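You operate a simulated robot arm through the tools that you are given. There is no shell and no other tool.

You are at the controls of a simulated robot arm. One attempt, no reset.

## Task
Test the grey control box's lamps and step its counter up to 30.
Fine: blue knob to hand first, orange button once, cream button to count, never the purple one; then teal switch on and knob to auto.

The check looks at the end state, three seconds after you hand in, the way a careful person would. Anything else that was tipped, shoved, dropped, spilled or broken makes it a failure.

## Robot
A 6-joint arm with a two-finger gripper, fixed in place. Base frame: the origin is on the floor under the middle of its stand, x ahead of it, y to its left, z up. Units: m, rad, N and s.
With the tool pointing down near the work surface it reaches from about 0.14 to 0.64 m from the base axis. Its first joint turns from -1.152 to 1.152 rad. Payload 2.45 kg.
Tool frame: the origin (TCP) lies between the finger pads and is the grasp point; the fingertips stand 0.03 m ahead of it; z points along the fingers, y is the line along which they close. The gripper opens to 0.106 m; its body begins 0.079 m behind the TCP.
Orientation is that of the tool frame in the base frame, as a unit quaternion [w, x, y, z]. With the fingers straight down and closing along the base's y, the tool's x points along the base's -x, its y along +y and its z along -z.

## Interface
- The arm moves only by the tool step_arm. Its argument "increments" is one flat list of numbers, 7 for each row, row after row: the shift along the tool's x, y, z in units of 25 mm (1.0 is 25 mm), then the turn, a rotation vector about the tool's x, y, z in units of 6 degrees (1.0 is 6 degrees), then the closure in counts, from 0 (fully open) to 255 (shut). In form: [dx, dy, dz, ax, ay, az, fingers, dx, dy, dz, ax, ay, az, fingers, ...]. A call has 1 to 20 rows; each row shifts and turns the commanded pose from where the row before left it, along the tool's axes as they then stand. A call with a number of a shift or a turn outside -1 to 1 is refused whole. Each row takes 0.2 s and may step no farther than 0.05 m and 0.15 rad from the row before; otherwise, or with a gripper value out of range, the whole call is refused. Where a pose cannot be reached the arm comes as near as it can. A force on the tool above 40 N (or 10 N above the force at the start of the call, whichever is more), or a blocked arm, ends the call early, and 0.2 s more pass. The fingers move at their own pace (about 0.153 m/s each) and stop on an object; they squeeze with about 31 N. The grip force told is the motor's: it shows also when the fingers shut on nothing. Time passes only in rows, and 0.2 s behind the last, so rows that do not move let the fingers close. The reply holds the time, the measured pose of the TCP, the force on the tool along the base axes, the opening and the grip force, in the units named above and with some noise, with the torque about the TCP (base axes, N m) and any sound that the robot's microphone picked up, and new pictures: "show" is both (left out), scene, wrist or none.
- Cameras (640 x 400 px; columns grow to the right, rows downward): "scene" is fixed at [0.0594, 0.3918, 1.4253]; the picture's right is [-0.76, -0.65, 0.00], its down [-0.21, 0.25, -0.94] and it looks along [0.62, -0.72, -0.33] (base axes); focal length 334 px, centre (320, 200). "wrist" rides on the gripper at [0.076, -0.002, -0.106] in the tool frame; the picture's right is [0.02, 1.00, 0.00], its down [-0.78, 0.02, -0.62] and it looks along [-0.62, 0.01, 0.78] (tool axes); focal length 247 px, centre (320, 200). There is no depth. A picture from a camera that has moved, and an enlarged one, comes with that camera's place and axes in the base frame and with its lens. The place of the scene camera against the robot may be out by one fixed shift of up to 0.025 m in any direction.
- zoom(camera, box): a new picture of the part [left, top, right, bottom] of that camera's present view, enlarged. It takes no simulated time.
- finish_job(): hands the job in; it is judged then, once.

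Nothing tells you positions but the pictures and the camera data. Unless the task says otherwise, let go and move clear before handing in.

The tools are called after "Request:" as a command line: name --argument value ..., lists and objects as JSON in quotes. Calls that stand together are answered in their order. step_arm: Moves the arm, as the interface text tells. Its arguments: {"type":"object","properties":{"increments":{"type":"array"},"show":{"type":"string","enum":["both","scene","wrist","none"]}},"required":["increments"]} The other tools are called the same way: zoom (camera, box) takes an enlarged picture of a part of a camera's view; finish_job () hands the job in.

At the start:

```text
time: 0.0
position: [0.2883, 0.1512, 1.3243]
tcp_rot: [-0.001, -0.001, 1.0, 0.0]
ft_force: [0.4, -0.1, 0.2]
wrist_torque: [-0.01, 0.03, 0.0]
width: 0.1059
gripper_force: 0.1
```

scene: 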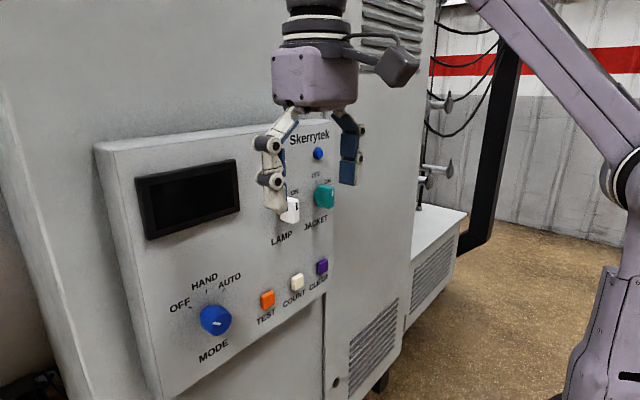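
wrist: 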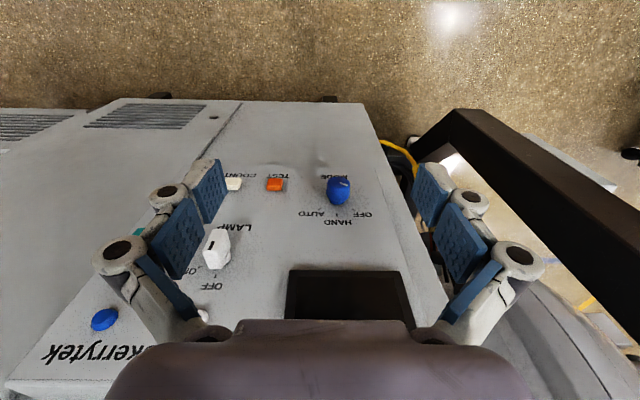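

I see a grey control box with a display, a blue MODE knob, orange TEST, cream COUNT and purple CLEAR buttons, plus white LAMP and teal JACKET switches. I'll take enlarged pictures first to work out where everything is.

Request:
zoom --camera "scene" --box '[90, 110, 350, 272]'

Request:
zoom --camera "scene" --box '[140, 240, 350, 371]'

Request:
zoom --camera "wrist" --box '[80, 140, 440, 365]'

```text
2.46 times, centred on (220, 191) of scene
camera zoom: at [0.0594, 0.3918, 1.4253], right [-0.76, -0.65, 0.0], down [-0.21, 0.25, -0.94], along [0.62, -0.72, -0.33], focal length 822 px, centre (566, 222)
```

zoom: 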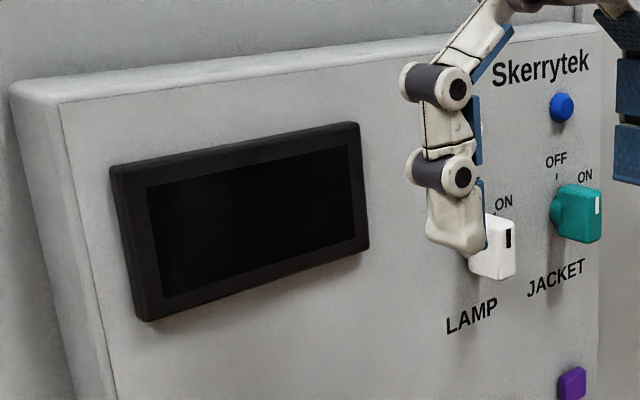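

```text
3.05 times, centred on (245, 306) of scene
camera zoom: at [0.0594, 0.3918, 1.4253], right [-0.76, -0.65, 0.0], down [-0.21, 0.25, -0.94], along [0.62, -0.72, -0.33], focal length 1017 px, centre (549, -122)
```

zoom: 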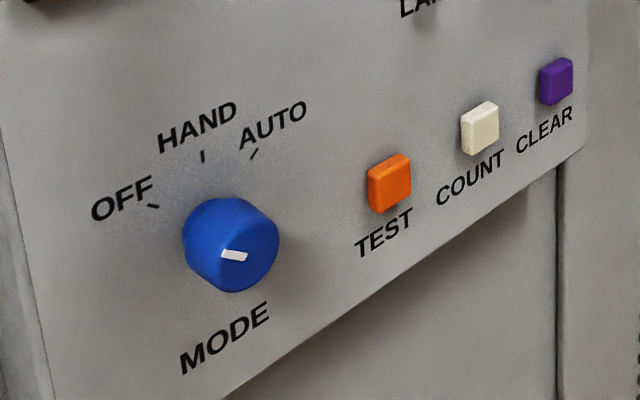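

```text
1.78 times, centred on (260, 252) of wrist
camera zoom: at [0.2128, 0.1482, 1.432], right [-0.02, 1.0, 0.0], down [0.78, 0.02, 0.62], along [0.62, 0.02, -0.78], focal length 439 px, centre (427, 107)
```

zoom: 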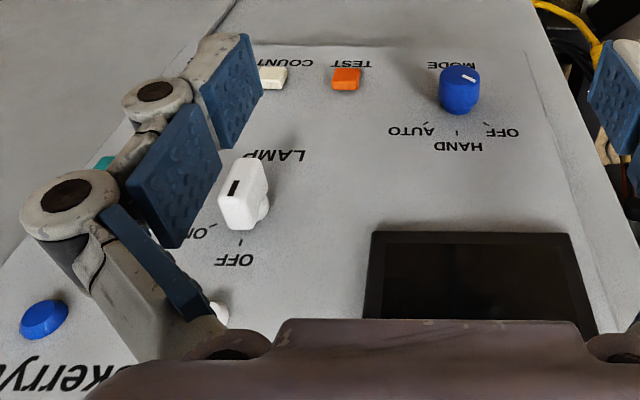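

The blue MODE knob is at about (0.44, 0.19, 1.11) pointing at OFF, and the panel looks vertical, facing the robot at about x = 0.46. I'll start tilting the tool forward, well clear of the panel, and check that the arm follows.

Request:
step_arm --increments '[0, 0, 0, 0, -1, 0, 0, 0, 0, 0, 0, -1, 0, 0, 0, 0, 0, 0, -1, 0, 0, 0, 0, 0, 0, -1, 0, 0, 0, 0, 0, 0, -1, 0, 0]' --show "both"

```text
time: 1.2
position: [0.2874, 0.1508, 1.3245]
tcp_rot: [0.259, 0.001, 0.966, 0.001]
ft_force: [-0.5, 0.1, -0.4]
wrist_torque: [-0.03, -0.01, 0.0]
width: 0.1059
gripper_force: 0.0
camera wrist: at [0.1697, 0.1487, 1.3794], right [-0.02, 1.0, -0.01], down [0.37, 0.01, 0.93], along [0.93, 0.01, -0.37], focal length 247 px, centre (320, 200)
```

scene: 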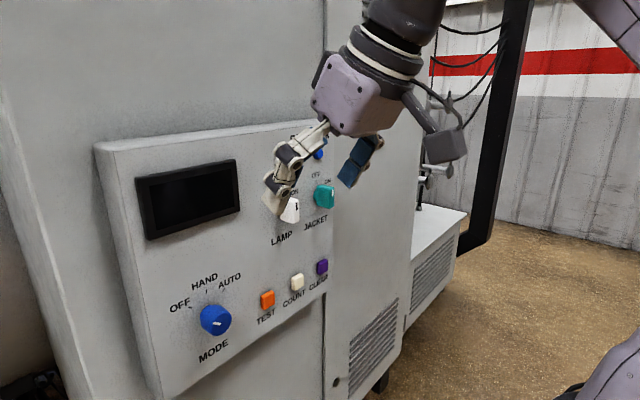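
wrist: 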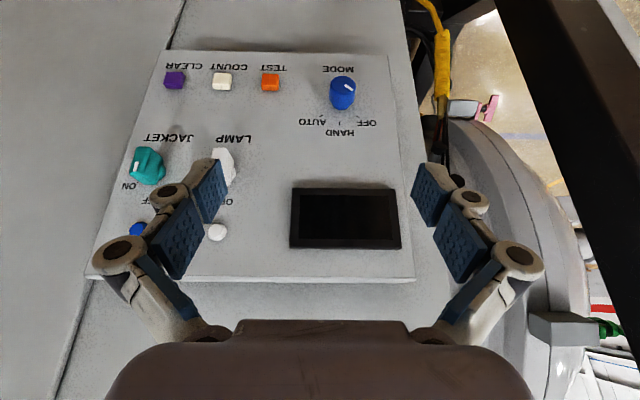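

Request:
zoom --camera "wrist" --box '[80, 40, 420, 252]'

Request:
zoom --camera "wrist" --box '[280, 50, 420, 138]'

Request:
zoom --camera "wrist" --box '[380, 0, 640, 400]'

Request:
zoom --camera "scene" --box '[160, 260, 260, 370]'

```text
1.88 times, centred on (250, 146) of wrist
camera zoom: at [0.1697, 0.1487, 1.3794], right [-0.02, 1.0, -0.01], down [0.37, 0.01, 0.93], along [0.93, 0.01, -0.37], focal length 465 px, centre (452, 302)
```

zoom: 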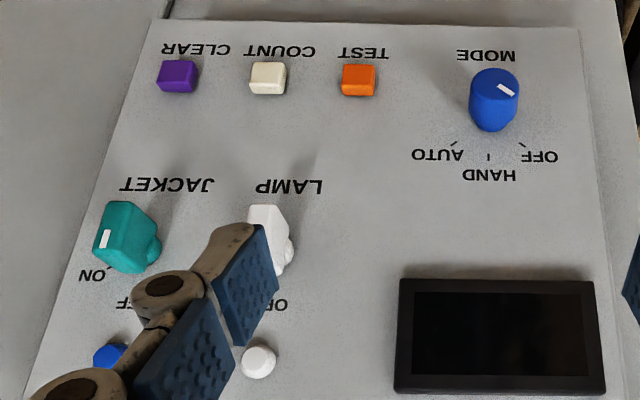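

```text
4.55 times, centred on (350, 94) of wrist
camera zoom: at [0.1697, 0.1487, 1.3794], right [-0.02, 1.0, -0.01], down [0.37, 0.01, 0.93], along [0.93, 0.01, -0.37], focal length 1123 px, centre (184, 682)
```

zoom: 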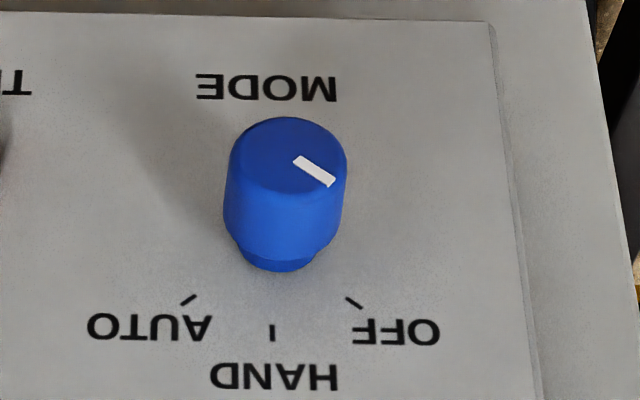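

```text
1.00 times, centred on (510, 200) of wrist (not enlarged: the box is as wide or as high as the picture)
camera zoom: at [0.1697, 0.1487, 1.3794], right [-0.02, 1.0, -0.01], down [0.37, 0.01, 0.93], along [0.93, 0.01, -0.37], focal length 247 px, centre (130, 200)
```

zoom: 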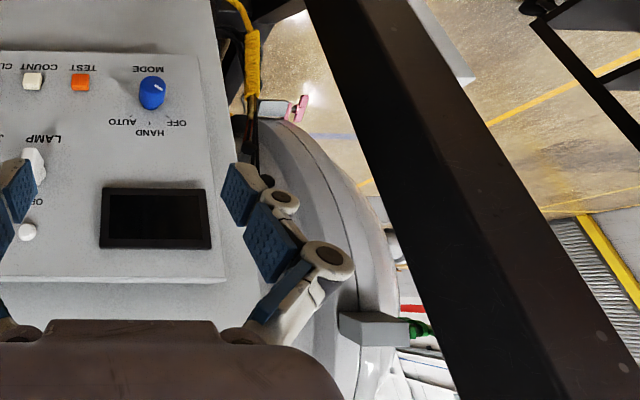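

```text
3.64 times, centred on (210, 315) of scene
camera zoom: at [0.0594, 0.3918, 1.4253], right [-0.76, -0.65, 0.0], down [-0.21, 0.25, -0.94], along [0.62, -0.72, -0.33], focal length 1214 px, centre (720, -218)
```

zoom: 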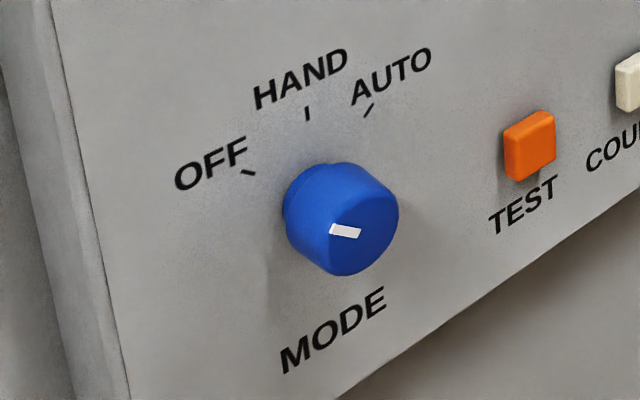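

The panel is fully visible now: the knob points to OFF, with HAND straight up and AUTO to its right. I'll keep rotating until the tool points straight at the panel.

Request:
step_arm --increments '[0, 0, 0, 0, -1, 0, 0, 0, 0, 0, 0, -1, 0, 0, 0, 0, 0, 0, -1, 0, 0, 0, 0, 0, 0, -1, 0, 0, 0, 0, 0, 0, -1, 0, 0]' --show "both"

```text
time: 2.4
position: [0.2868, 0.1511, 1.3241]
tcp_rot: [0.502, 0.001, 0.865, 0.001]
ft_force: [-0.2, 0.1, -0.8]
wrist_torque: [0.01, -0.01, 0.01]
width: 0.106
gripper_force: 0.0
camera wrist: at [0.1591, 0.1487, 1.3125], right [-0.01, 1.0, -0.02], down [-0.15, 0.01, 0.99], along [0.99, 0.01, 0.15], focal length 247 px, centre (320, 200)
```

scene: 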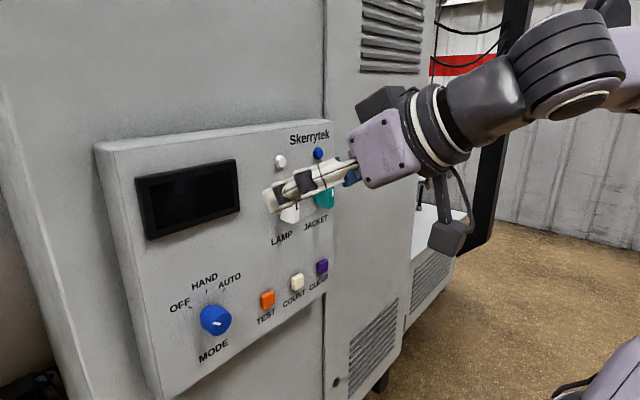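
wrist: 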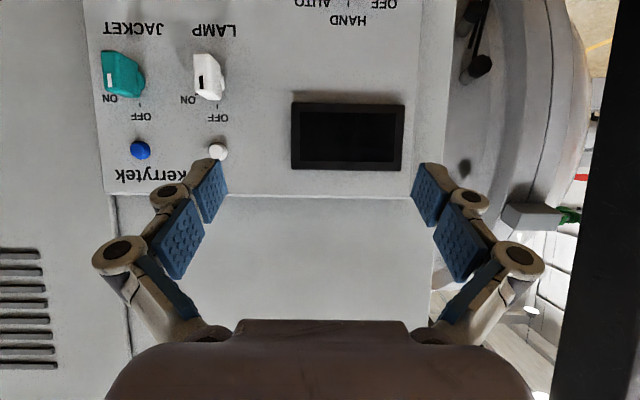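

The tool follows well. I'll finish the rotation to horizontal and lower the tool so the knob and buttons come into the wrist view.

Request:
step_arm --increments '[0, 0, 0, 0, -1, 0, 0, 0, 0, 0, 0, -1, 0, 0, 0, 0, 0, 0, -1, 0, 0, 0, 0, 0, 0, -1, 0, 0, 0, 0, 0, 0, -1, 0, 0, 1, 0, 0, 0, 0, 0, 0, 1, 0, 0, 0, 0, 0, 0, 1, 0, 0, 0, 0, 0, 0, 1, 0, 0, 0, 0, 0, 0, 1, 0, 0, 0, 0, 0, 0]' --show "both"

```text
time: 4.6
position: [0.2988, 0.1465, 1.2001]
tcp_rot: [0.708, 0.0, 0.707, 0.002]
ft_force: [-0.3, -0.7, -0.3]
wrist_torque: [0.01, 0.0, 0.02]
width: 0.1059
gripper_force: 0.0
out of reach, approached as far as the arm can: row 3, 4
camera wrist: at [0.1939, 0.1434, 1.1239], right [0.0, 1.0, -0.02], down [-0.62, 0.01, 0.78], along [0.78, 0.01, 0.62], focal length 247 px, centre (320, 200)
```

scene: 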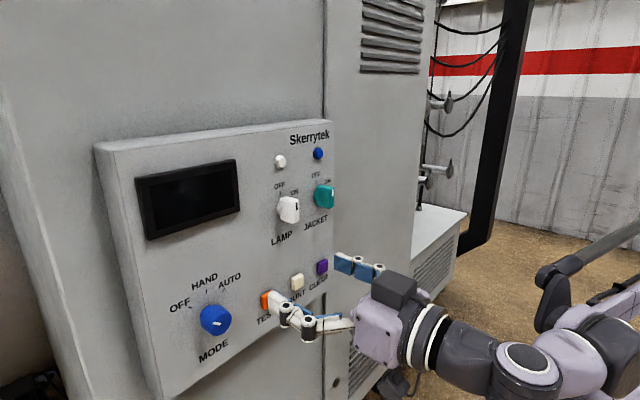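
wrist: 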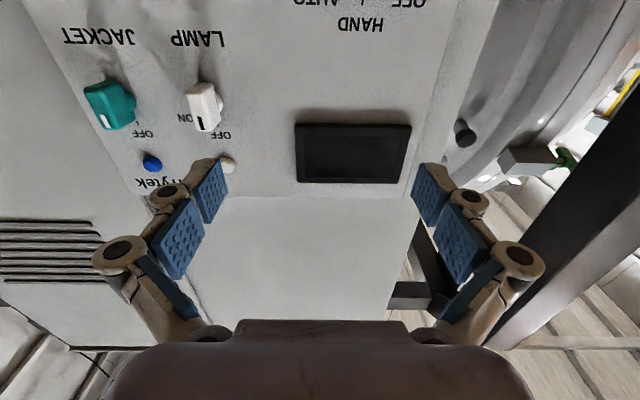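

The tool now points straight at the panel. By triangulation the panel face is at about x = 0.495, and the knob is near y = 0.187, z = 1.07. I'll look closely at the switches and the open space around here before going lower.

Request:
zoom --camera "wrist" --box '[50, 60, 250, 190]'

Request:
zoom --camera "scene" --box '[250, 120, 350, 250]'

Request:
zoom --camera "scene" --box '[240, 240, 400, 340]'

```text
3.08 times, centred on (150, 125) of wrist
camera zoom: at [0.1939, 0.1434, 1.1239], right [0.0, 1.0, -0.02], down [-0.62, 0.01, 0.78], along [0.78, 0.01, 0.62], focal length 760 px, centre (843, 431)
```

zoom: 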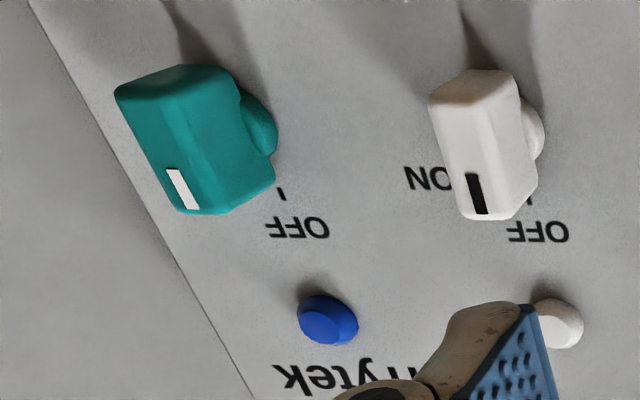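

```text
3.08 times, centred on (300, 185) of scene
camera zoom: at [0.0594, 0.3918, 1.4253], right [-0.76, -0.65, 0.0], down [-0.21, 0.25, -0.94], along [0.62, -0.72, -0.33], focal length 1027 px, centre (382, 246)
```

zoom: 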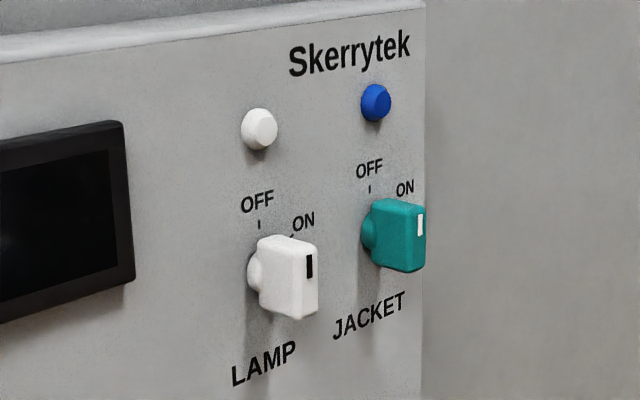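

```text
4.00 times, centred on (320, 290) of scene
camera zoom: at [0.0594, 0.3918, 1.4253], right [-0.76, -0.65, 0.0], down [-0.21, 0.25, -0.94], along [0.62, -0.72, -0.33], focal length 1335 px, centre (320, -160)
```

zoom: 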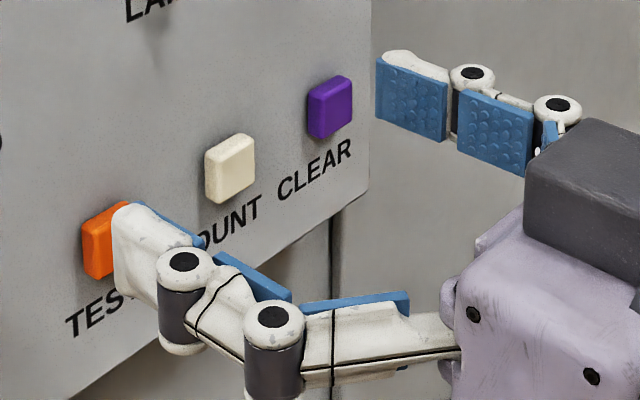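

Both switches are rotary paddles; the teal one sits at OFF (pointing up) and its ON mark is to the upper right. I'm now lowering the open gripper in front of the MODE knob, still about 13 cm away from it.

Request:
step_arm --increments '[0.9, 0.3, 0, 0, 0, 0, 0, 0.9, 0.3, 0, 0, 0, 0, 0, 0.9, 0.3, 0, 0, 0, 0, 0, 0.9, 0.3, 0, 0, 0, 0, 0, 0.9, 0.3, 0, 0, 0, 0, 0, 0.6, 0.1, 0, 0, 0, 0, 0]' --show "both"

```text
time: 6.0
position: [0.315, 0.1787, 1.0721]
tcp_rot: [0.707, 0.0, 0.707, 0.001]
ft_force: [-0.5, -0.4, -0.1]
wrist_torque: [0.03, 0.01, 0.01]
width: 0.106
gripper_force: 0.0
out of reach, approached as far as the arm can: row 1, 2, 3, 4, 5
camera wrist: at [0.21, 0.1759, 0.997], right [0.0, 1.0, -0.02], down [-0.62, 0.01, 0.78], along [0.78, 0.01, 0.62], focal length 247 px, centre (320, 200)
```

scene: 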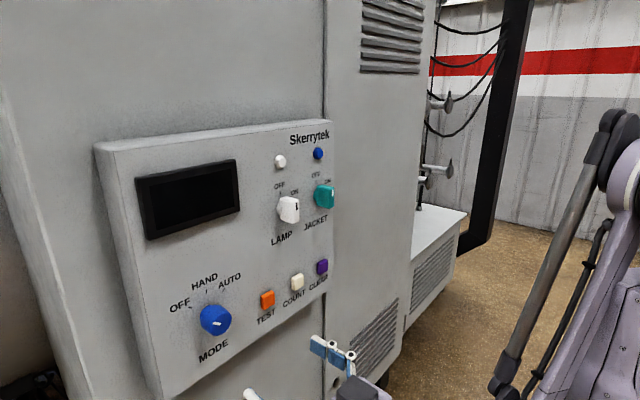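
wrist: 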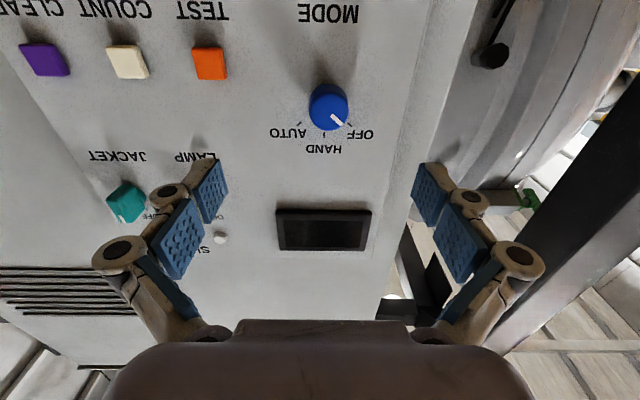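

Request:
zoom --camera "wrist" --box '[250, 60, 410, 160]'

Request:
zoom --camera "wrist" --box '[10, 0, 250, 100]'

```text
4.00 times, centred on (330, 110) of wrist
camera zoom: at [0.21, 0.1759, 0.997], right [0.0, 1.0, -0.02], down [-0.62, 0.01, 0.78], along [0.78, 0.01, 0.62], focal length 988 px, centre (280, 560)
```

zoom: 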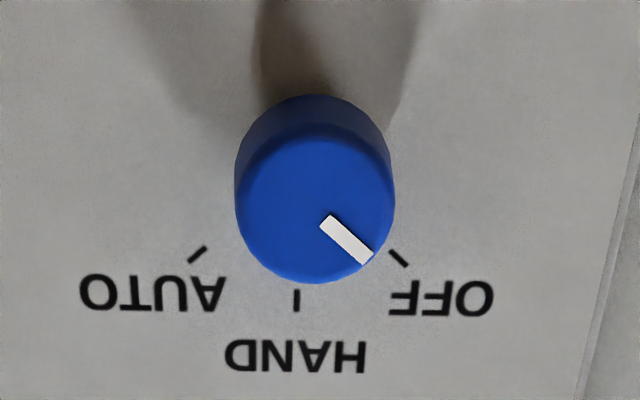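

```text
2.67 times, centred on (130, 50) of wrist
camera zoom: at [0.21, 0.1759, 0.997], right [0.0, 1.0, -0.02], down [-0.62, 0.01, 0.78], along [0.78, 0.01, 0.62], focal length 659 px, centre (827, 600)
```

zoom: 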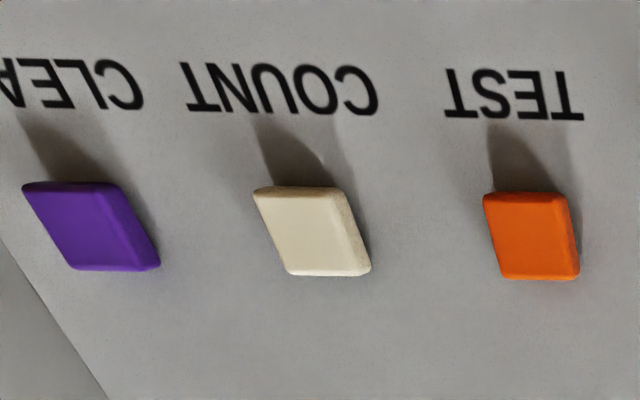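

The knob's front face is at about (0.452, 0.185, 1.080) and it is about 39 mm across. TEST is at y = 0.069, COUNT at y = -0.010 and CLEAR at y = -0.089, all at z of about 1.045. I'll line up with the knob and go part of the way forward.

Request:
step_arm --increments '[-0.16, 0.13, 0.8, 0, 0, 0, 0, -0.16, 0.13, 0.8, 0, 0, 0, 0, 0, 0, 0.8, 0, 0, 0, 0, 0, 0, 0.8, 0, 0, 0, 0]' --show "both"

```text
time: 7.0
position: [0.3933, 0.1852, 1.0813]
tcp_rot: [0.707, 0.001, 0.707, 0.0]
ft_force: [0.3, -0.4, 0.3]
wrist_torque: [0.01, 0.01, -0.03]
width: 0.1058
gripper_force: 0.0
camera wrist: at [0.2891, 0.183, 1.0051], right [0.0, 1.0, -0.02], down [-0.62, 0.01, 0.78], along [0.78, 0.01, 0.62], focal length 247 px, centre (320, 200)
```

scene: 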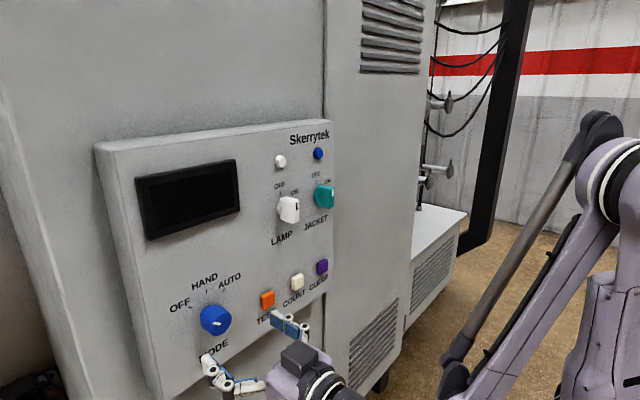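
wrist: 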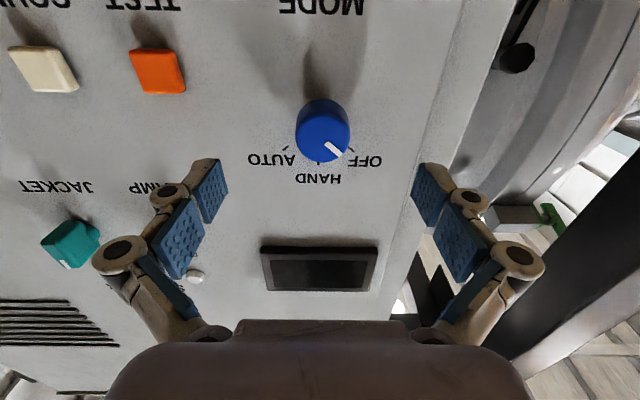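

Request:
zoom --camera "wrist" --box '[240, 80, 400, 180]'

```text
4.00 times, centred on (320, 130) of wrist
camera zoom: at [0.2891, 0.183, 1.0051], right [0.0, 1.0, -0.02], down [-0.62, 0.01, 0.78], along [0.78, 0.01, 0.62], focal length 988 px, centre (320, 480)
```

zoom: 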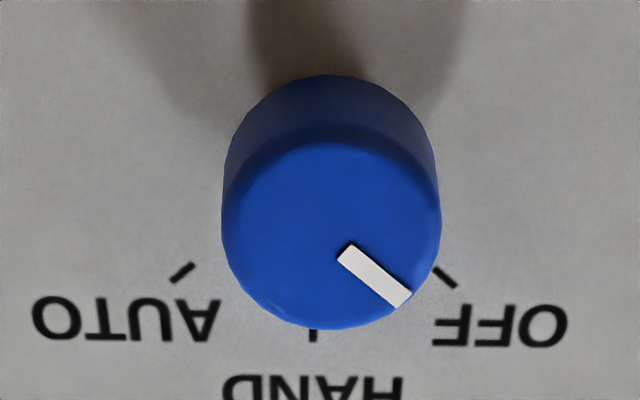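

The knob is well centred ahead of the fingers. I'll move forward to straddle it and partly close, without squeezing yet.

Request:
step_arm --increments '[0.03, 0.02, 0.73, 0, 0, 0, 0, 0.03, 0.02, 0.73, 0, 0, 0, 0, 0, 0, 0.73, 0, 0, 0, 0, 0, 0, 0, 0, 0, 0, 125, 0, 0, 0, 0, 0, 0, 125]' --show "both"

```text
time: 8.2
position: [0.4471, 0.1865, 1.0799]
tcp_rot: [0.707, 0.001, 0.707, 0.0]
ft_force: [-0.4, 0.5, -0.5]
wrist_torque: [0.03, -0.02, -0.02]
width: 0.0539
gripper_force: 0.1
camera wrist: at [0.3433, 0.1845, 1.0034], right [0.0, 1.0, -0.02], down [-0.62, 0.02, 0.78], along [0.78, 0.01, 0.62], focal length 247 px, centre (320, 200)
```

scene: 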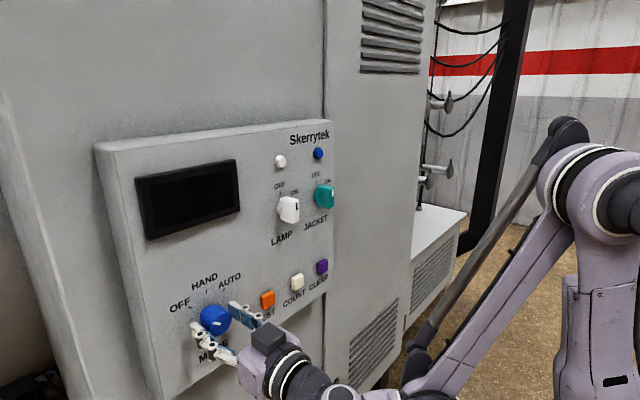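
wrist: 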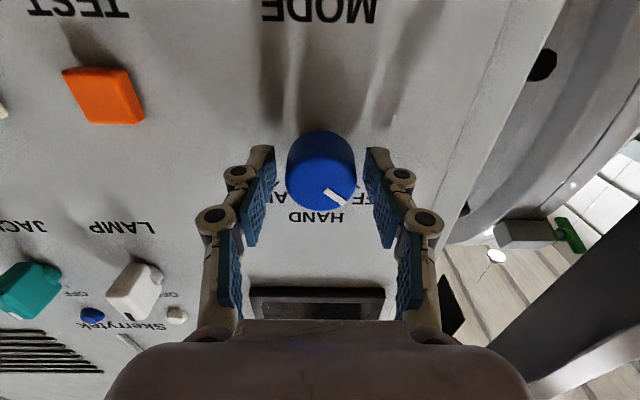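

Request:
zoom --camera "wrist" --box '[220, 110, 420, 235]'

Request:
zoom --camera "scene" --box '[150, 260, 310, 390]'

```text
3.20 times, centred on (320, 172) of wrist
camera zoom: at [0.3433, 0.1845, 1.0034], right [0.0, 1.0, -0.02], down [-0.62, 0.02, 0.78], along [0.78, 0.01, 0.62], focal length 790 px, centre (320, 288)
```

zoom: 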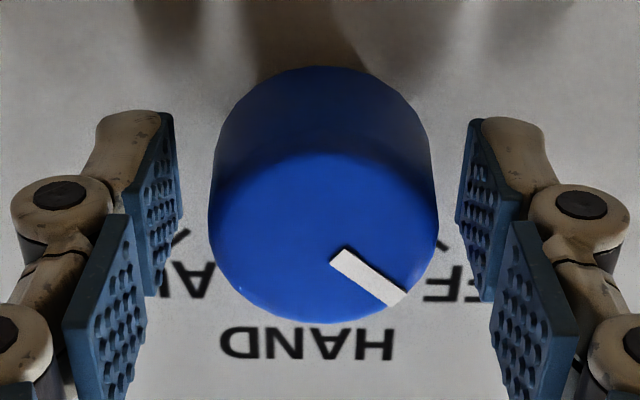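

```text
3.08 times, centred on (230, 325) of scene
camera zoom: at [0.0594, 0.3918, 1.4253], right [-0.76, -0.65, 0.0], down [-0.21, 0.25, -0.94], along [0.62, -0.72, -0.33], focal length 1027 px, centre (597, -185)
```

zoom: 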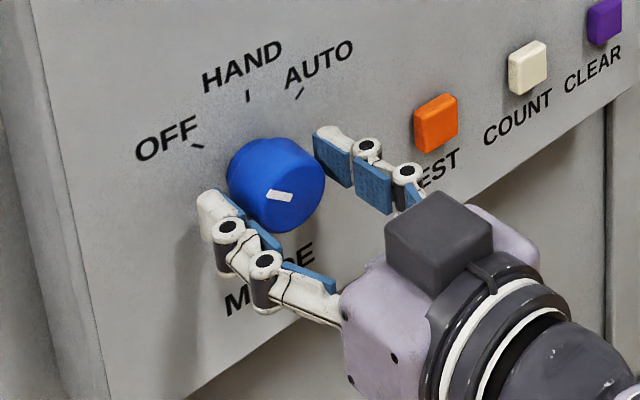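

The knob sits centred between the pads. Closing on it now.

Request:
step_arm --increments '[0, 0, 0, 0, 0, 0, 160, 0, 0, 0, 0, 0, 0, 185, 0, 0, 0, 0, 0, 0, 185]' --show "wrist"

```text
time: 9.0
position: [0.448, 0.1869, 1.0801]
tcp_rot: [0.707, 0.001, 0.707, 0.001]
ft_force: [0.1, 3.1, -0.4]
wrist_torque: [0.03, 0.0, 0.15]
width: 0.0414
gripper_force: 45.1
camera wrist: at [0.3432, 0.1849, 1.0034], right [0.0, 1.0, -0.02], down [-0.62, 0.01, 0.78], along [0.78, 0.01, 0.62], focal length 247 px, centre (320, 200)
```

wrist: 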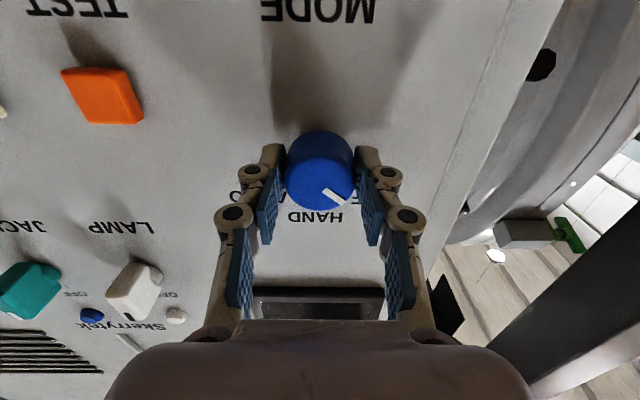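

The grip is firm (41 mm wide, low side force). I'll turn clockwise about 24° and check that the knob follows.

Request:
step_arm --increments '[0, 0, 0, 0, 0, 1, 185, 0, 0, 0, 0, 0, 1, 185, 0, 0, 0, 0, 0, 1, 185, 0, 0, 0, 0, 0, 1, 185]' --show "both"

```text
time: 10.0
position: [0.448, 0.1867, 1.0801]
tcp_rot: [0.691, 0.147, 0.692, 0.149]
ft_force: [-11.5, 10.5, -2.6]
wrist_torque: [-0.02, -0.43, 0.13]
width: 0.0412
gripper_force: 44.9
camera wrist: at [0.3431, 0.2161, 1.0095], right [0.0, 0.92, 0.39], down [-0.62, -0.31, 0.72], along [0.78, -0.24, 0.57], focal length 247 px, centre (320, 200)
```

scene: 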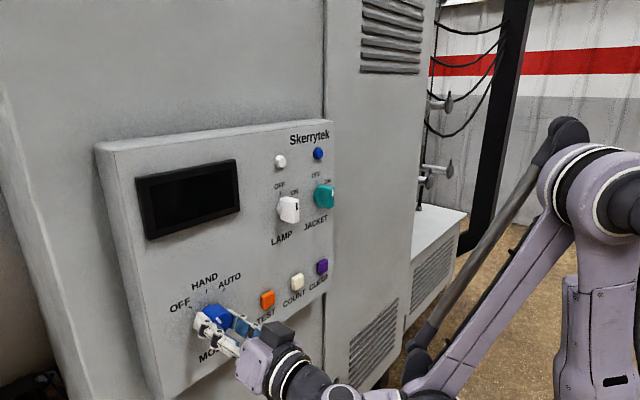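
wrist: 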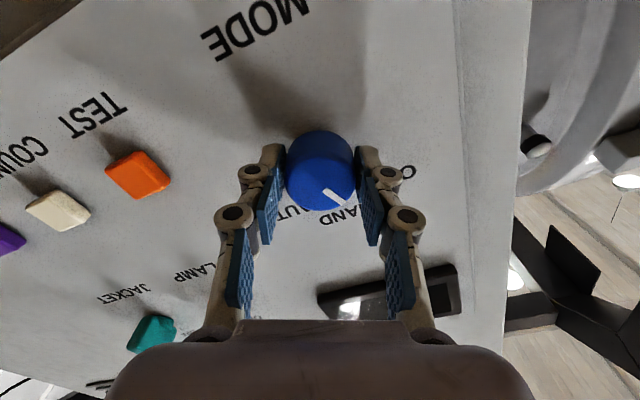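

The knob turns with the gripper. I'll go on to 45° in total, where the pointer should meet HAND.

Request:
step_arm --increments '[0, 0, 0, 0, 0, 1, 185, 0, 0, 0, 0, 0, 1, 185, 0, 0, 0, 0, 0, 1, 185, 0, 0, 0, 0, 0, 0.5, 185]' --show "both"

Request:
zoom --camera "wrist" --box '[240, 110, 400, 210]'

Request:
zoom --camera "scene" --box '[120, 140, 320, 370]'

```text
time: 11.0
position: [0.4475, 0.1872, 1.079]
tcp_rot: [0.653, 0.27, 0.653, 0.273]
ft_force: [-14.0, 15.4, 2.9]
wrist_torque: [0.01, 0.17, 0.24]
width: 0.0412
gripper_force: 45.5
camera wrist: at [0.3431, 0.2393, 1.0248], right [0.0, 0.72, 0.69], down [-0.62, -0.55, 0.56], along [0.78, -0.43, 0.45], focal length 247 px, centre (320, 200)
```

scene: 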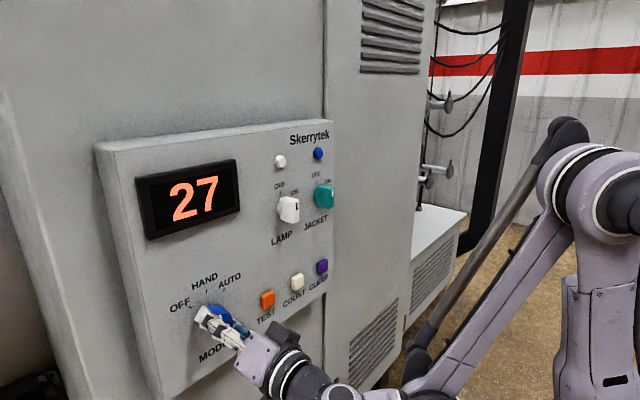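
wrist: 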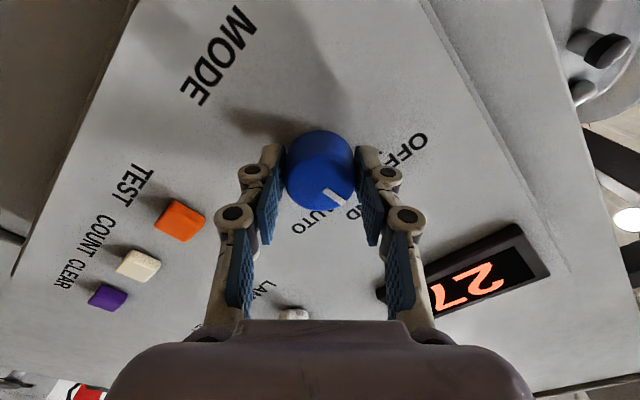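

```text
4.00 times, centred on (320, 160) of wrist
camera zoom: at [0.3431, 0.2393, 1.0248], right [0.0, 0.72, 0.69], down [-0.62, -0.55, 0.56], along [0.78, -0.43, 0.45], focal length 988 px, centre (320, 360)
```

zoom: 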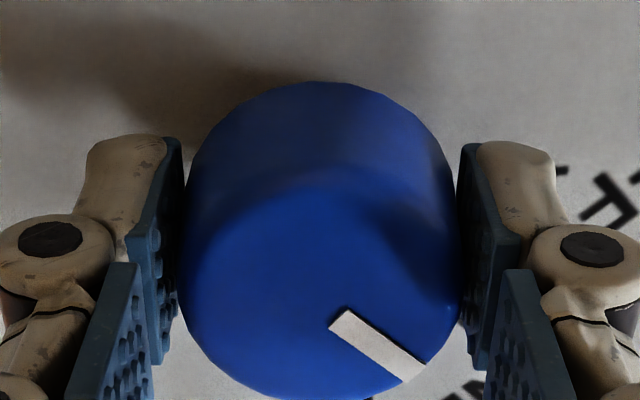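

```text
1.74 times, centred on (220, 255) of scene
camera zoom: at [0.0589, 0.3922, 1.4251], right [-0.76, -0.65, 0.0], down [-0.21, 0.25, -0.94], along [0.62, -0.72, -0.33], focal length 580 px, centre (494, 104)
```

zoom: 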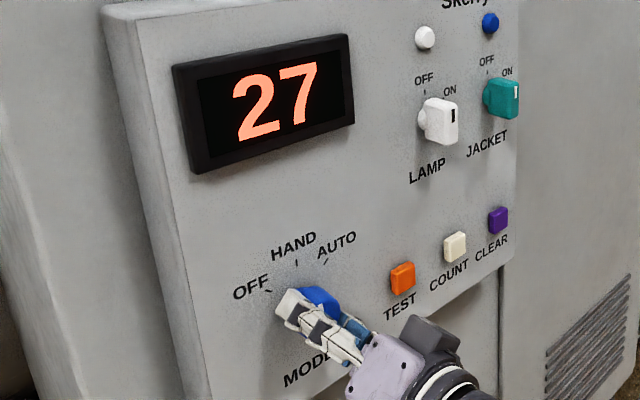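

The display lit up showing 27, so the knob is in HAND and COUNT needs three presses after TEST. I'll let go and back straight off, then check the pointer.

Request:
step_arm --increments '[0, 0, 0, 0, 0, 0, 140, 0, 0, 0, 0, 0, 0, 110, 0, 0, 0, 0, 0, 0, 110, 0, 0, -0.8, 0, 0, 0, 110, 0, 0, -0.8, 0, 0, 0, 110, 0, 0, -0.8, 0, 0, 0, 110]' --show "both"

Request:
zoom --camera "wrist" --box '[220, 60, 420, 185]'

Request:
zoom --camera "scene" --box '[120, 140, 320, 370]'

```text
time: 12.4
position: [0.388, 0.185, 1.0803]
tcp_rot: [0.654, 0.271, 0.652, 0.271]
ft_force: [1.4, -0.4, 0.0]
wrist_torque: [-0.01, 0.0, 0.02]
width: 0.0602
gripper_force: 0.1
camera wrist: at [0.2835, 0.2382, 1.0249], right [0.0, 0.72, 0.69], down [-0.62, -0.54, 0.56], along [0.78, -0.43, 0.45], focal length 247 px, centre (320, 200)
```

scene: 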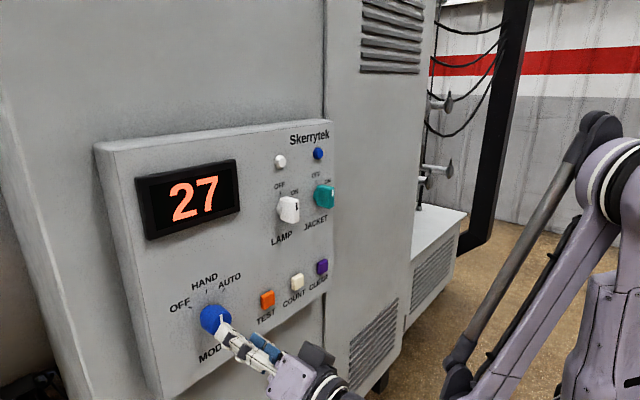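
wrist: 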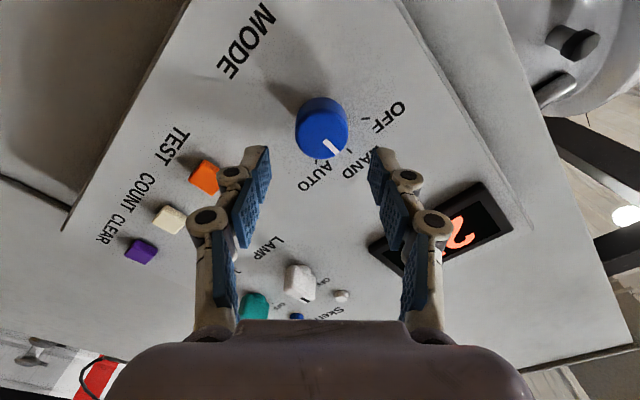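

```text
3.20 times, centred on (320, 122) of wrist
camera zoom: at [0.2835, 0.2382, 1.0249], right [0.0, 0.72, 0.69], down [-0.62, -0.54, 0.56], along [0.78, -0.43, 0.45], focal length 790 px, centre (320, 448)
```

zoom: 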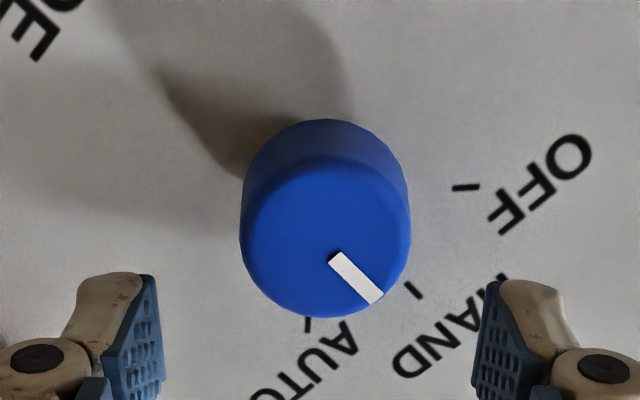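

```text
1.74 times, centred on (220, 255) of scene
camera zoom: at [0.0594, 0.3918, 1.4253], right [-0.76, -0.65, 0.0], down [-0.21, 0.25, -0.94], along [0.62, -0.72, -0.33], focal length 580 px, centre (494, 104)
```

zoom: 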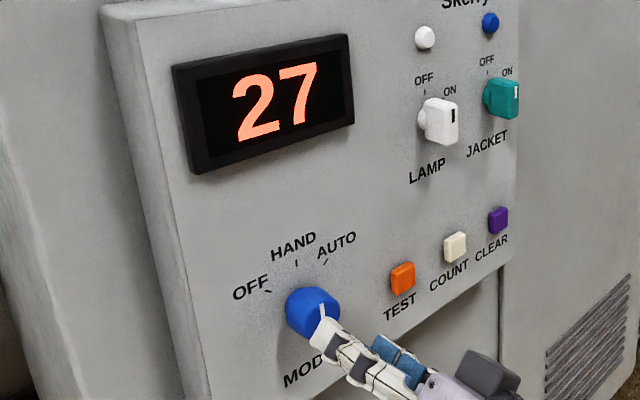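

The pointer is squarely on HAND. Next I'll un-twist the wrist, close the fingers and line them up in front of the orange TEST button at (0.48, 0.069, 1.045).

Request:
step_arm --increments '[0, 0, -0.12, 0, 0, -0.9375, 110, 0, 0, -0.12, 0, 0, -0.9375, 110, 0, 0, -0.12, 0, 0, -0.9375, 110, 0, 0, -0.12, 0, 0, -0.9375, 110, 0, 0, -0.12, 0, 0, -0.9375, 110, 0, 0, -0.12, 0, 0, -0.9375, 110, 0, 0, -0.12, 0, 0, -0.9375, 110, 0, 0, -0.12, 0, 0, -0.9375, 110, 0.233, -0.773, 0, 0, 0, 0, 200, 0.233, -0.773, 0, 0, 0, 0, 255, 0.233, -0.773, 0, 0, 0, 0, 255, 0.233, -0.773, 0, 0, 0, 0, 255, 0.233, -0.773, 0, 0, 0, 0, 255, 0.233, -0.773, 0, 0, 0, 0, 255]' --show "both"

Request:
zoom --camera "wrist" --box '[200, 60, 440, 210]'

```text
time: 15.4
position: [0.374, 0.0754, 1.0723]
tcp_rot: [0.706, 0.001, 0.708, 0.001]
ft_force: [-0.2, -0.2, 0.7]
wrist_torque: [0.02, -0.01, 0.01]
width: 0.0
gripper_force: 28.5
out of reach, approached as far as the arm can: row 11, 12, 13, 14
camera wrist: at [0.2694, 0.0727, 0.9967], right [0.0, 1.0, -0.02], down [-0.62, 0.01, 0.79], along [0.79, 0.01, 0.62], focal length 247 px, centre (320, 200)
```

scene: 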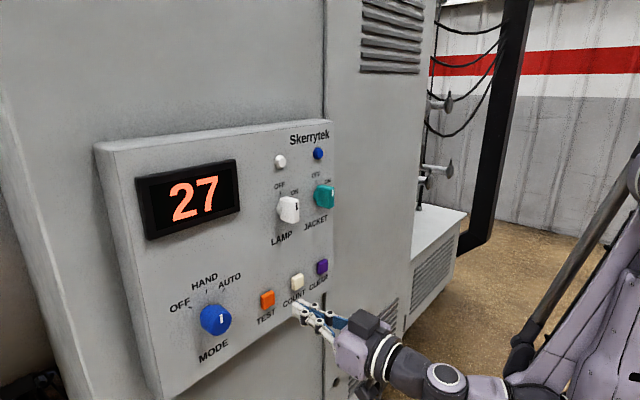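
wrist: 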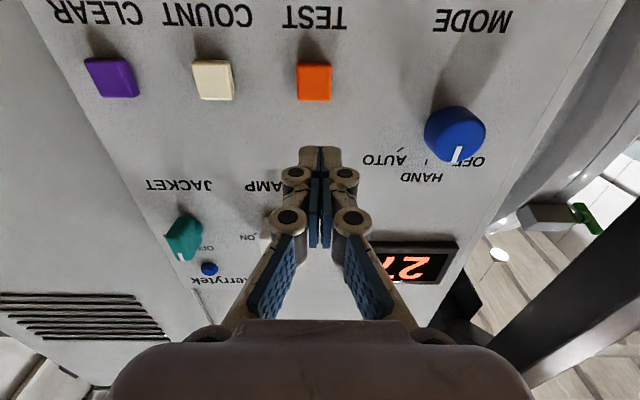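

```text
2.67 times, centred on (320, 135) of wrist
camera zoom: at [0.2694, 0.0727, 0.9967], right [0.0, 1.0, -0.02], down [-0.62, 0.01, 0.79], along [0.79, 0.01, 0.62], focal length 659 px, centre (320, 373)
```

zoom: 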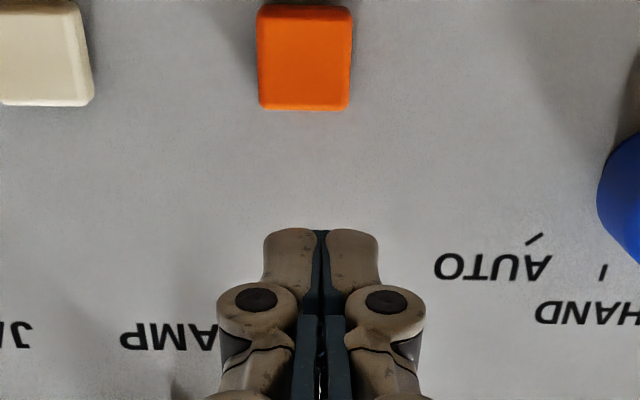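

The arm couldn't stay as far back at this height, so it sits a little high. I'll go down and slightly forward to line the closed fingertips up with TEST, still about 3 cm short of it.

Request:
step_arm --increments '[0.1, -0.08, 0.6, 0, 0, 0, 255, 0.5, -0.08, 0.6, 0, 0, 0, 255, 0.5, -0.08, 0.5, 0, 0, 0, 255]' --show "both"

Request:
zoom --camera "wrist" --box '[200, 60, 440, 210]'

Request:
zoom --camera "scene" --box '[200, 230, 360, 350]'

```text
time: 16.2
position: [0.4082, 0.0656, 1.07]
tcp_rot: [0.706, 0.001, 0.708, 0.002]
ft_force: [-1.0, 0.0, 0.3]
wrist_torque: [-0.02, -0.01, 0.0]
width: 0.0
gripper_force: 28.6
out of reach, approached as far as the arm can: row 2, 3
camera wrist: at [0.3037, 0.0632, 0.9941], right [0.0, 1.0, -0.02], down [-0.62, 0.01, 0.78], along [0.78, 0.01, 0.62], focal length 247 px, centre (320, 200)
```

scene: 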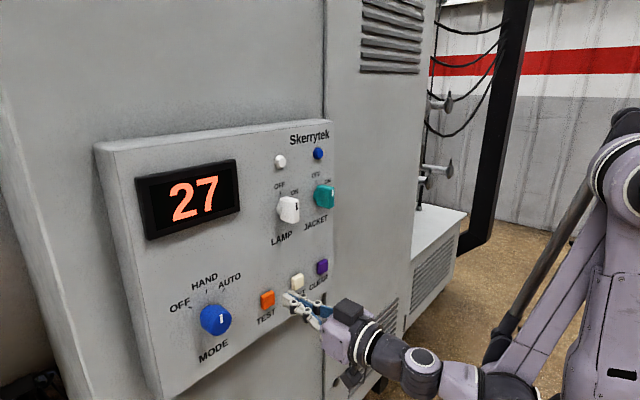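
wrist: 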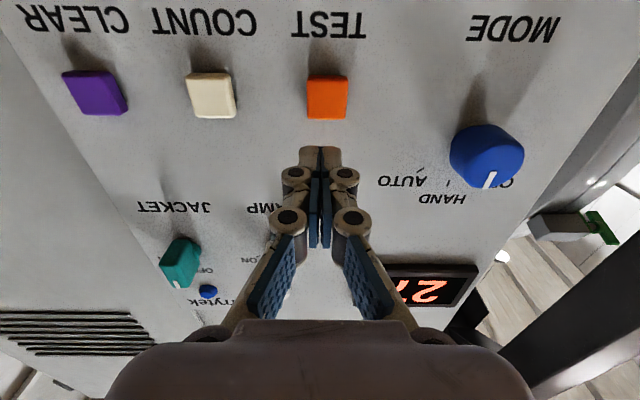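

```text
2.67 times, centred on (320, 135) of wrist
camera zoom: at [0.3037, 0.0632, 0.9941], right [0.0, 1.0, -0.02], down [-0.62, 0.01, 0.78], along [0.78, 0.01, 0.62], focal length 659 px, centre (320, 373)
```

zoom: 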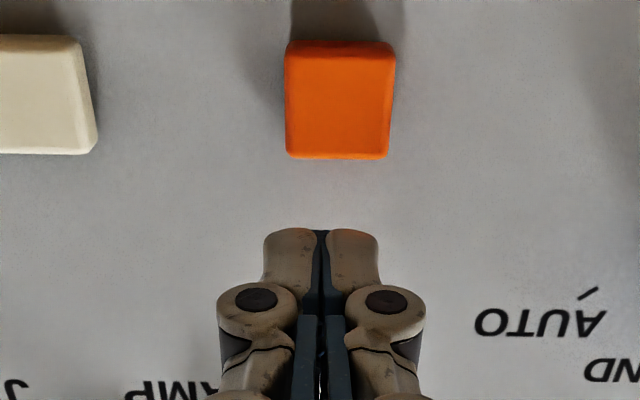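

```text
3.33 times, centred on (280, 290) of scene
camera zoom: at [0.0594, 0.3918, 1.4253], right [-0.76, -0.65, 0.0], down [-0.21, 0.25, -0.94], along [0.62, -0.72, -0.33], focal length 1113 px, centre (453, -100)
```

zoom: 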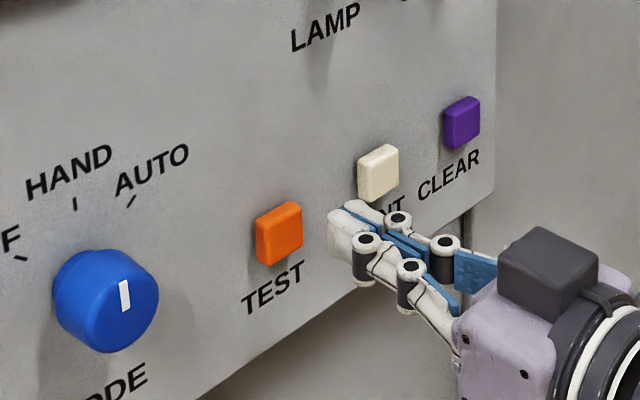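

The level tool can't get below z of about 1.07 here, so I'll tilt it about 18° downward. That brings the fingertips down to the button's height.

Request:
step_arm --increments '[0, 0, 0, 0, 1, 0, 255, 0, 0, 0, 0, 1, 0, 255, 0, 0, 0, 0, 1, 0, 255, 0, 0, 0, 0, 0, 0, 255]' --show "wrist"

```text
time: 17.2
position: [0.4087, 0.0647, 1.0704]
tcp_rot: [0.588, 0.0, 0.809, 0.002]
ft_force: [0.5, -0.2, -0.1]
wrist_torque: [-0.01, -0.02, 0.01]
width: 0.0001
gripper_force: 28.5
camera wrist: at [0.2858, 0.063, 1.0309], right [-0.01, 1.0, -0.02], down [-0.35, 0.01, 0.94], along [0.94, 0.01, 0.35], focal length 247 px, centre (320, 200)
```

wrist: 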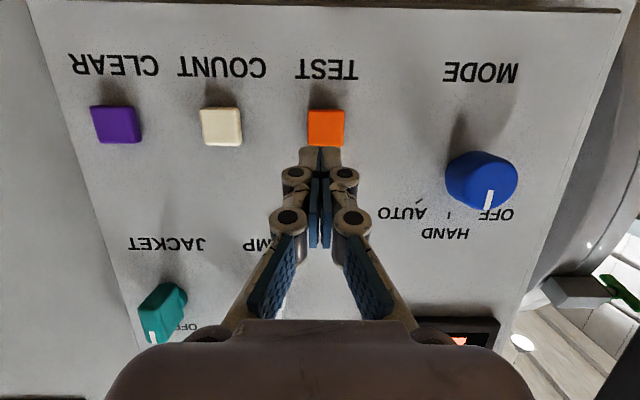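

Request:
step_arm --increments '[0.16, 0.09, 0.54, 0, 0, 0, 255, 0.16, 0.09, 0.54, 0, 0, 0, 255, 0, 0, 0, 0, 0, 0, 255]' --show "both"

Request:
zoom --camera "wrist" --box '[240, 80, 400, 180]'

Request:
zoom --camera "scene" --box '[220, 240, 340, 340]'

```text
time: 18.0
position: [0.4327, 0.0696, 1.0535]
tcp_rot: [0.588, 0.001, 0.809, 0.001]
ft_force: [0.5, 0.2, -0.4]
wrist_torque: [-0.03, -0.01, 0.01]
width: 0.0
gripper_force: 28.3
camera wrist: at [0.3095, 0.0672, 1.0146], right [-0.01, 1.0, -0.02], down [-0.35, 0.01, 0.94], along [0.94, 0.01, 0.35], focal length 247 px, centre (320, 200)
```

scene: 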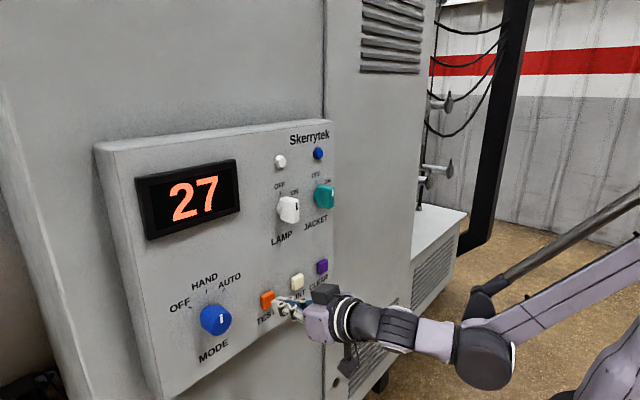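
wrist: 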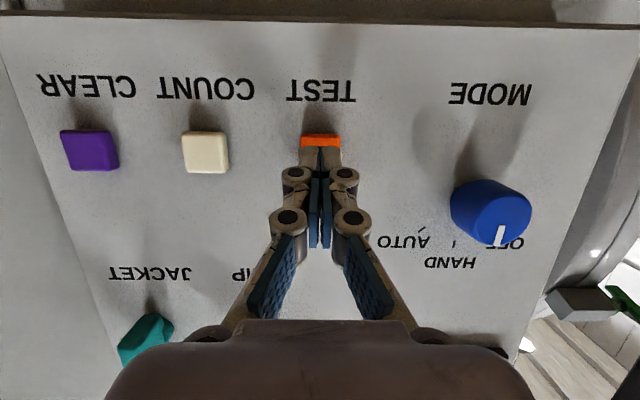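

```text
4.00 times, centred on (320, 130) of wrist
camera zoom: at [0.3095, 0.0672, 1.0146], right [-0.01, 1.0, -0.02], down [-0.35, 0.01, 0.94], along [0.94, 0.01, 0.35], focal length 988 px, centre (320, 480)
```

zoom: 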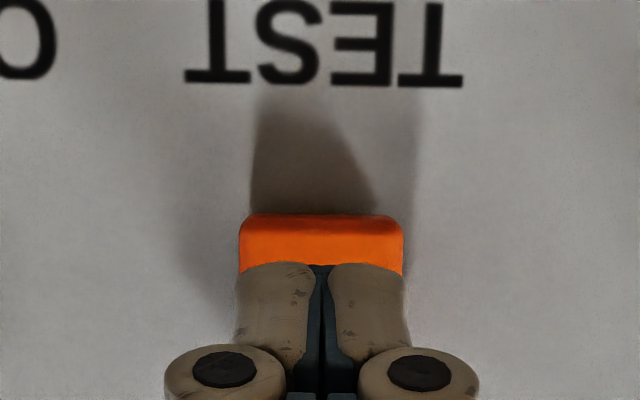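

```text
4.00 times, centred on (280, 290) of scene
camera zoom: at [0.0594, 0.3918, 1.4253], right [-0.76, -0.65, 0.0], down [-0.21, 0.25, -0.94], along [0.62, -0.72, -0.33], focal length 1335 px, centre (480, -160)
```

zoom: 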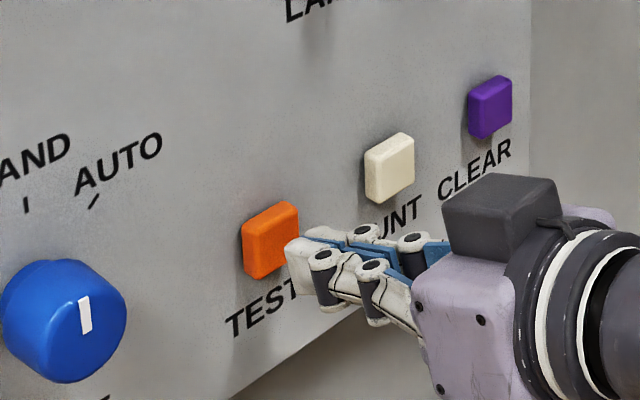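

The fingertips are lined up with TEST, about 17 mm short of it. I'll edge in horizontally and watch the force and sound.

Request:
step_arm --increments '[-0.155, 0, 0.476, 0, 0, 0, 255, 0, 0, 0, 0, 0, 0, 255]' --show "scene"

Request:
zoom --camera "scene" --box '[220, 240, 340, 340]'

```text
time: 18.6
position: [0.4457, 0.0709, 1.0536]
tcp_rot: [0.588, 0.001, 0.809, 0.001]
ft_force: [0.3, 0.0, 0.0]
wrist_torque: [0.01, 0.01, 0.0]
width: 0.0
gripper_force: 28.5
```

scene: 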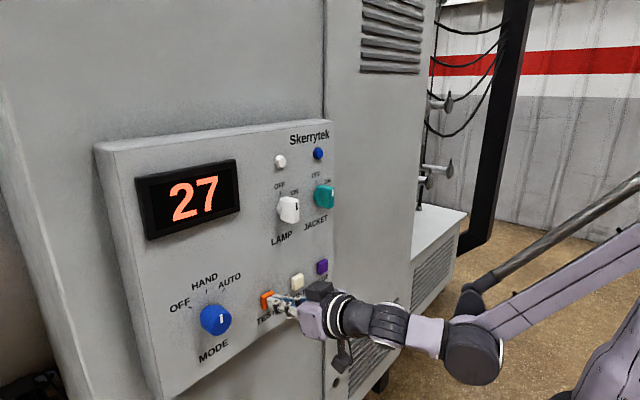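

```text
4.00 times, centred on (280, 290) of scene
camera zoom: at [0.0594, 0.3918, 1.4253], right [-0.76, -0.65, 0.0], down [-0.21, 0.25, -0.94], along [0.62, -0.72, -0.33], focal length 1335 px, centre (480, -160)
```

zoom: 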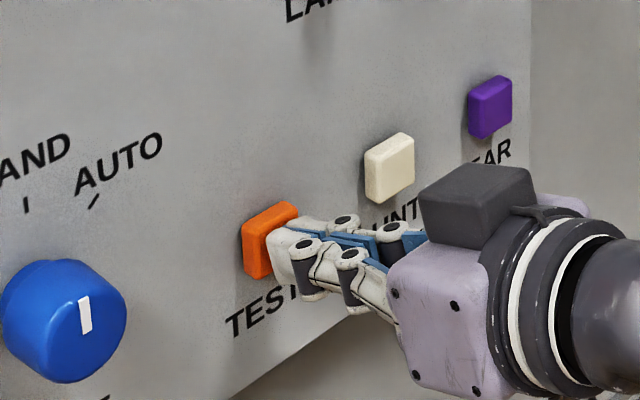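

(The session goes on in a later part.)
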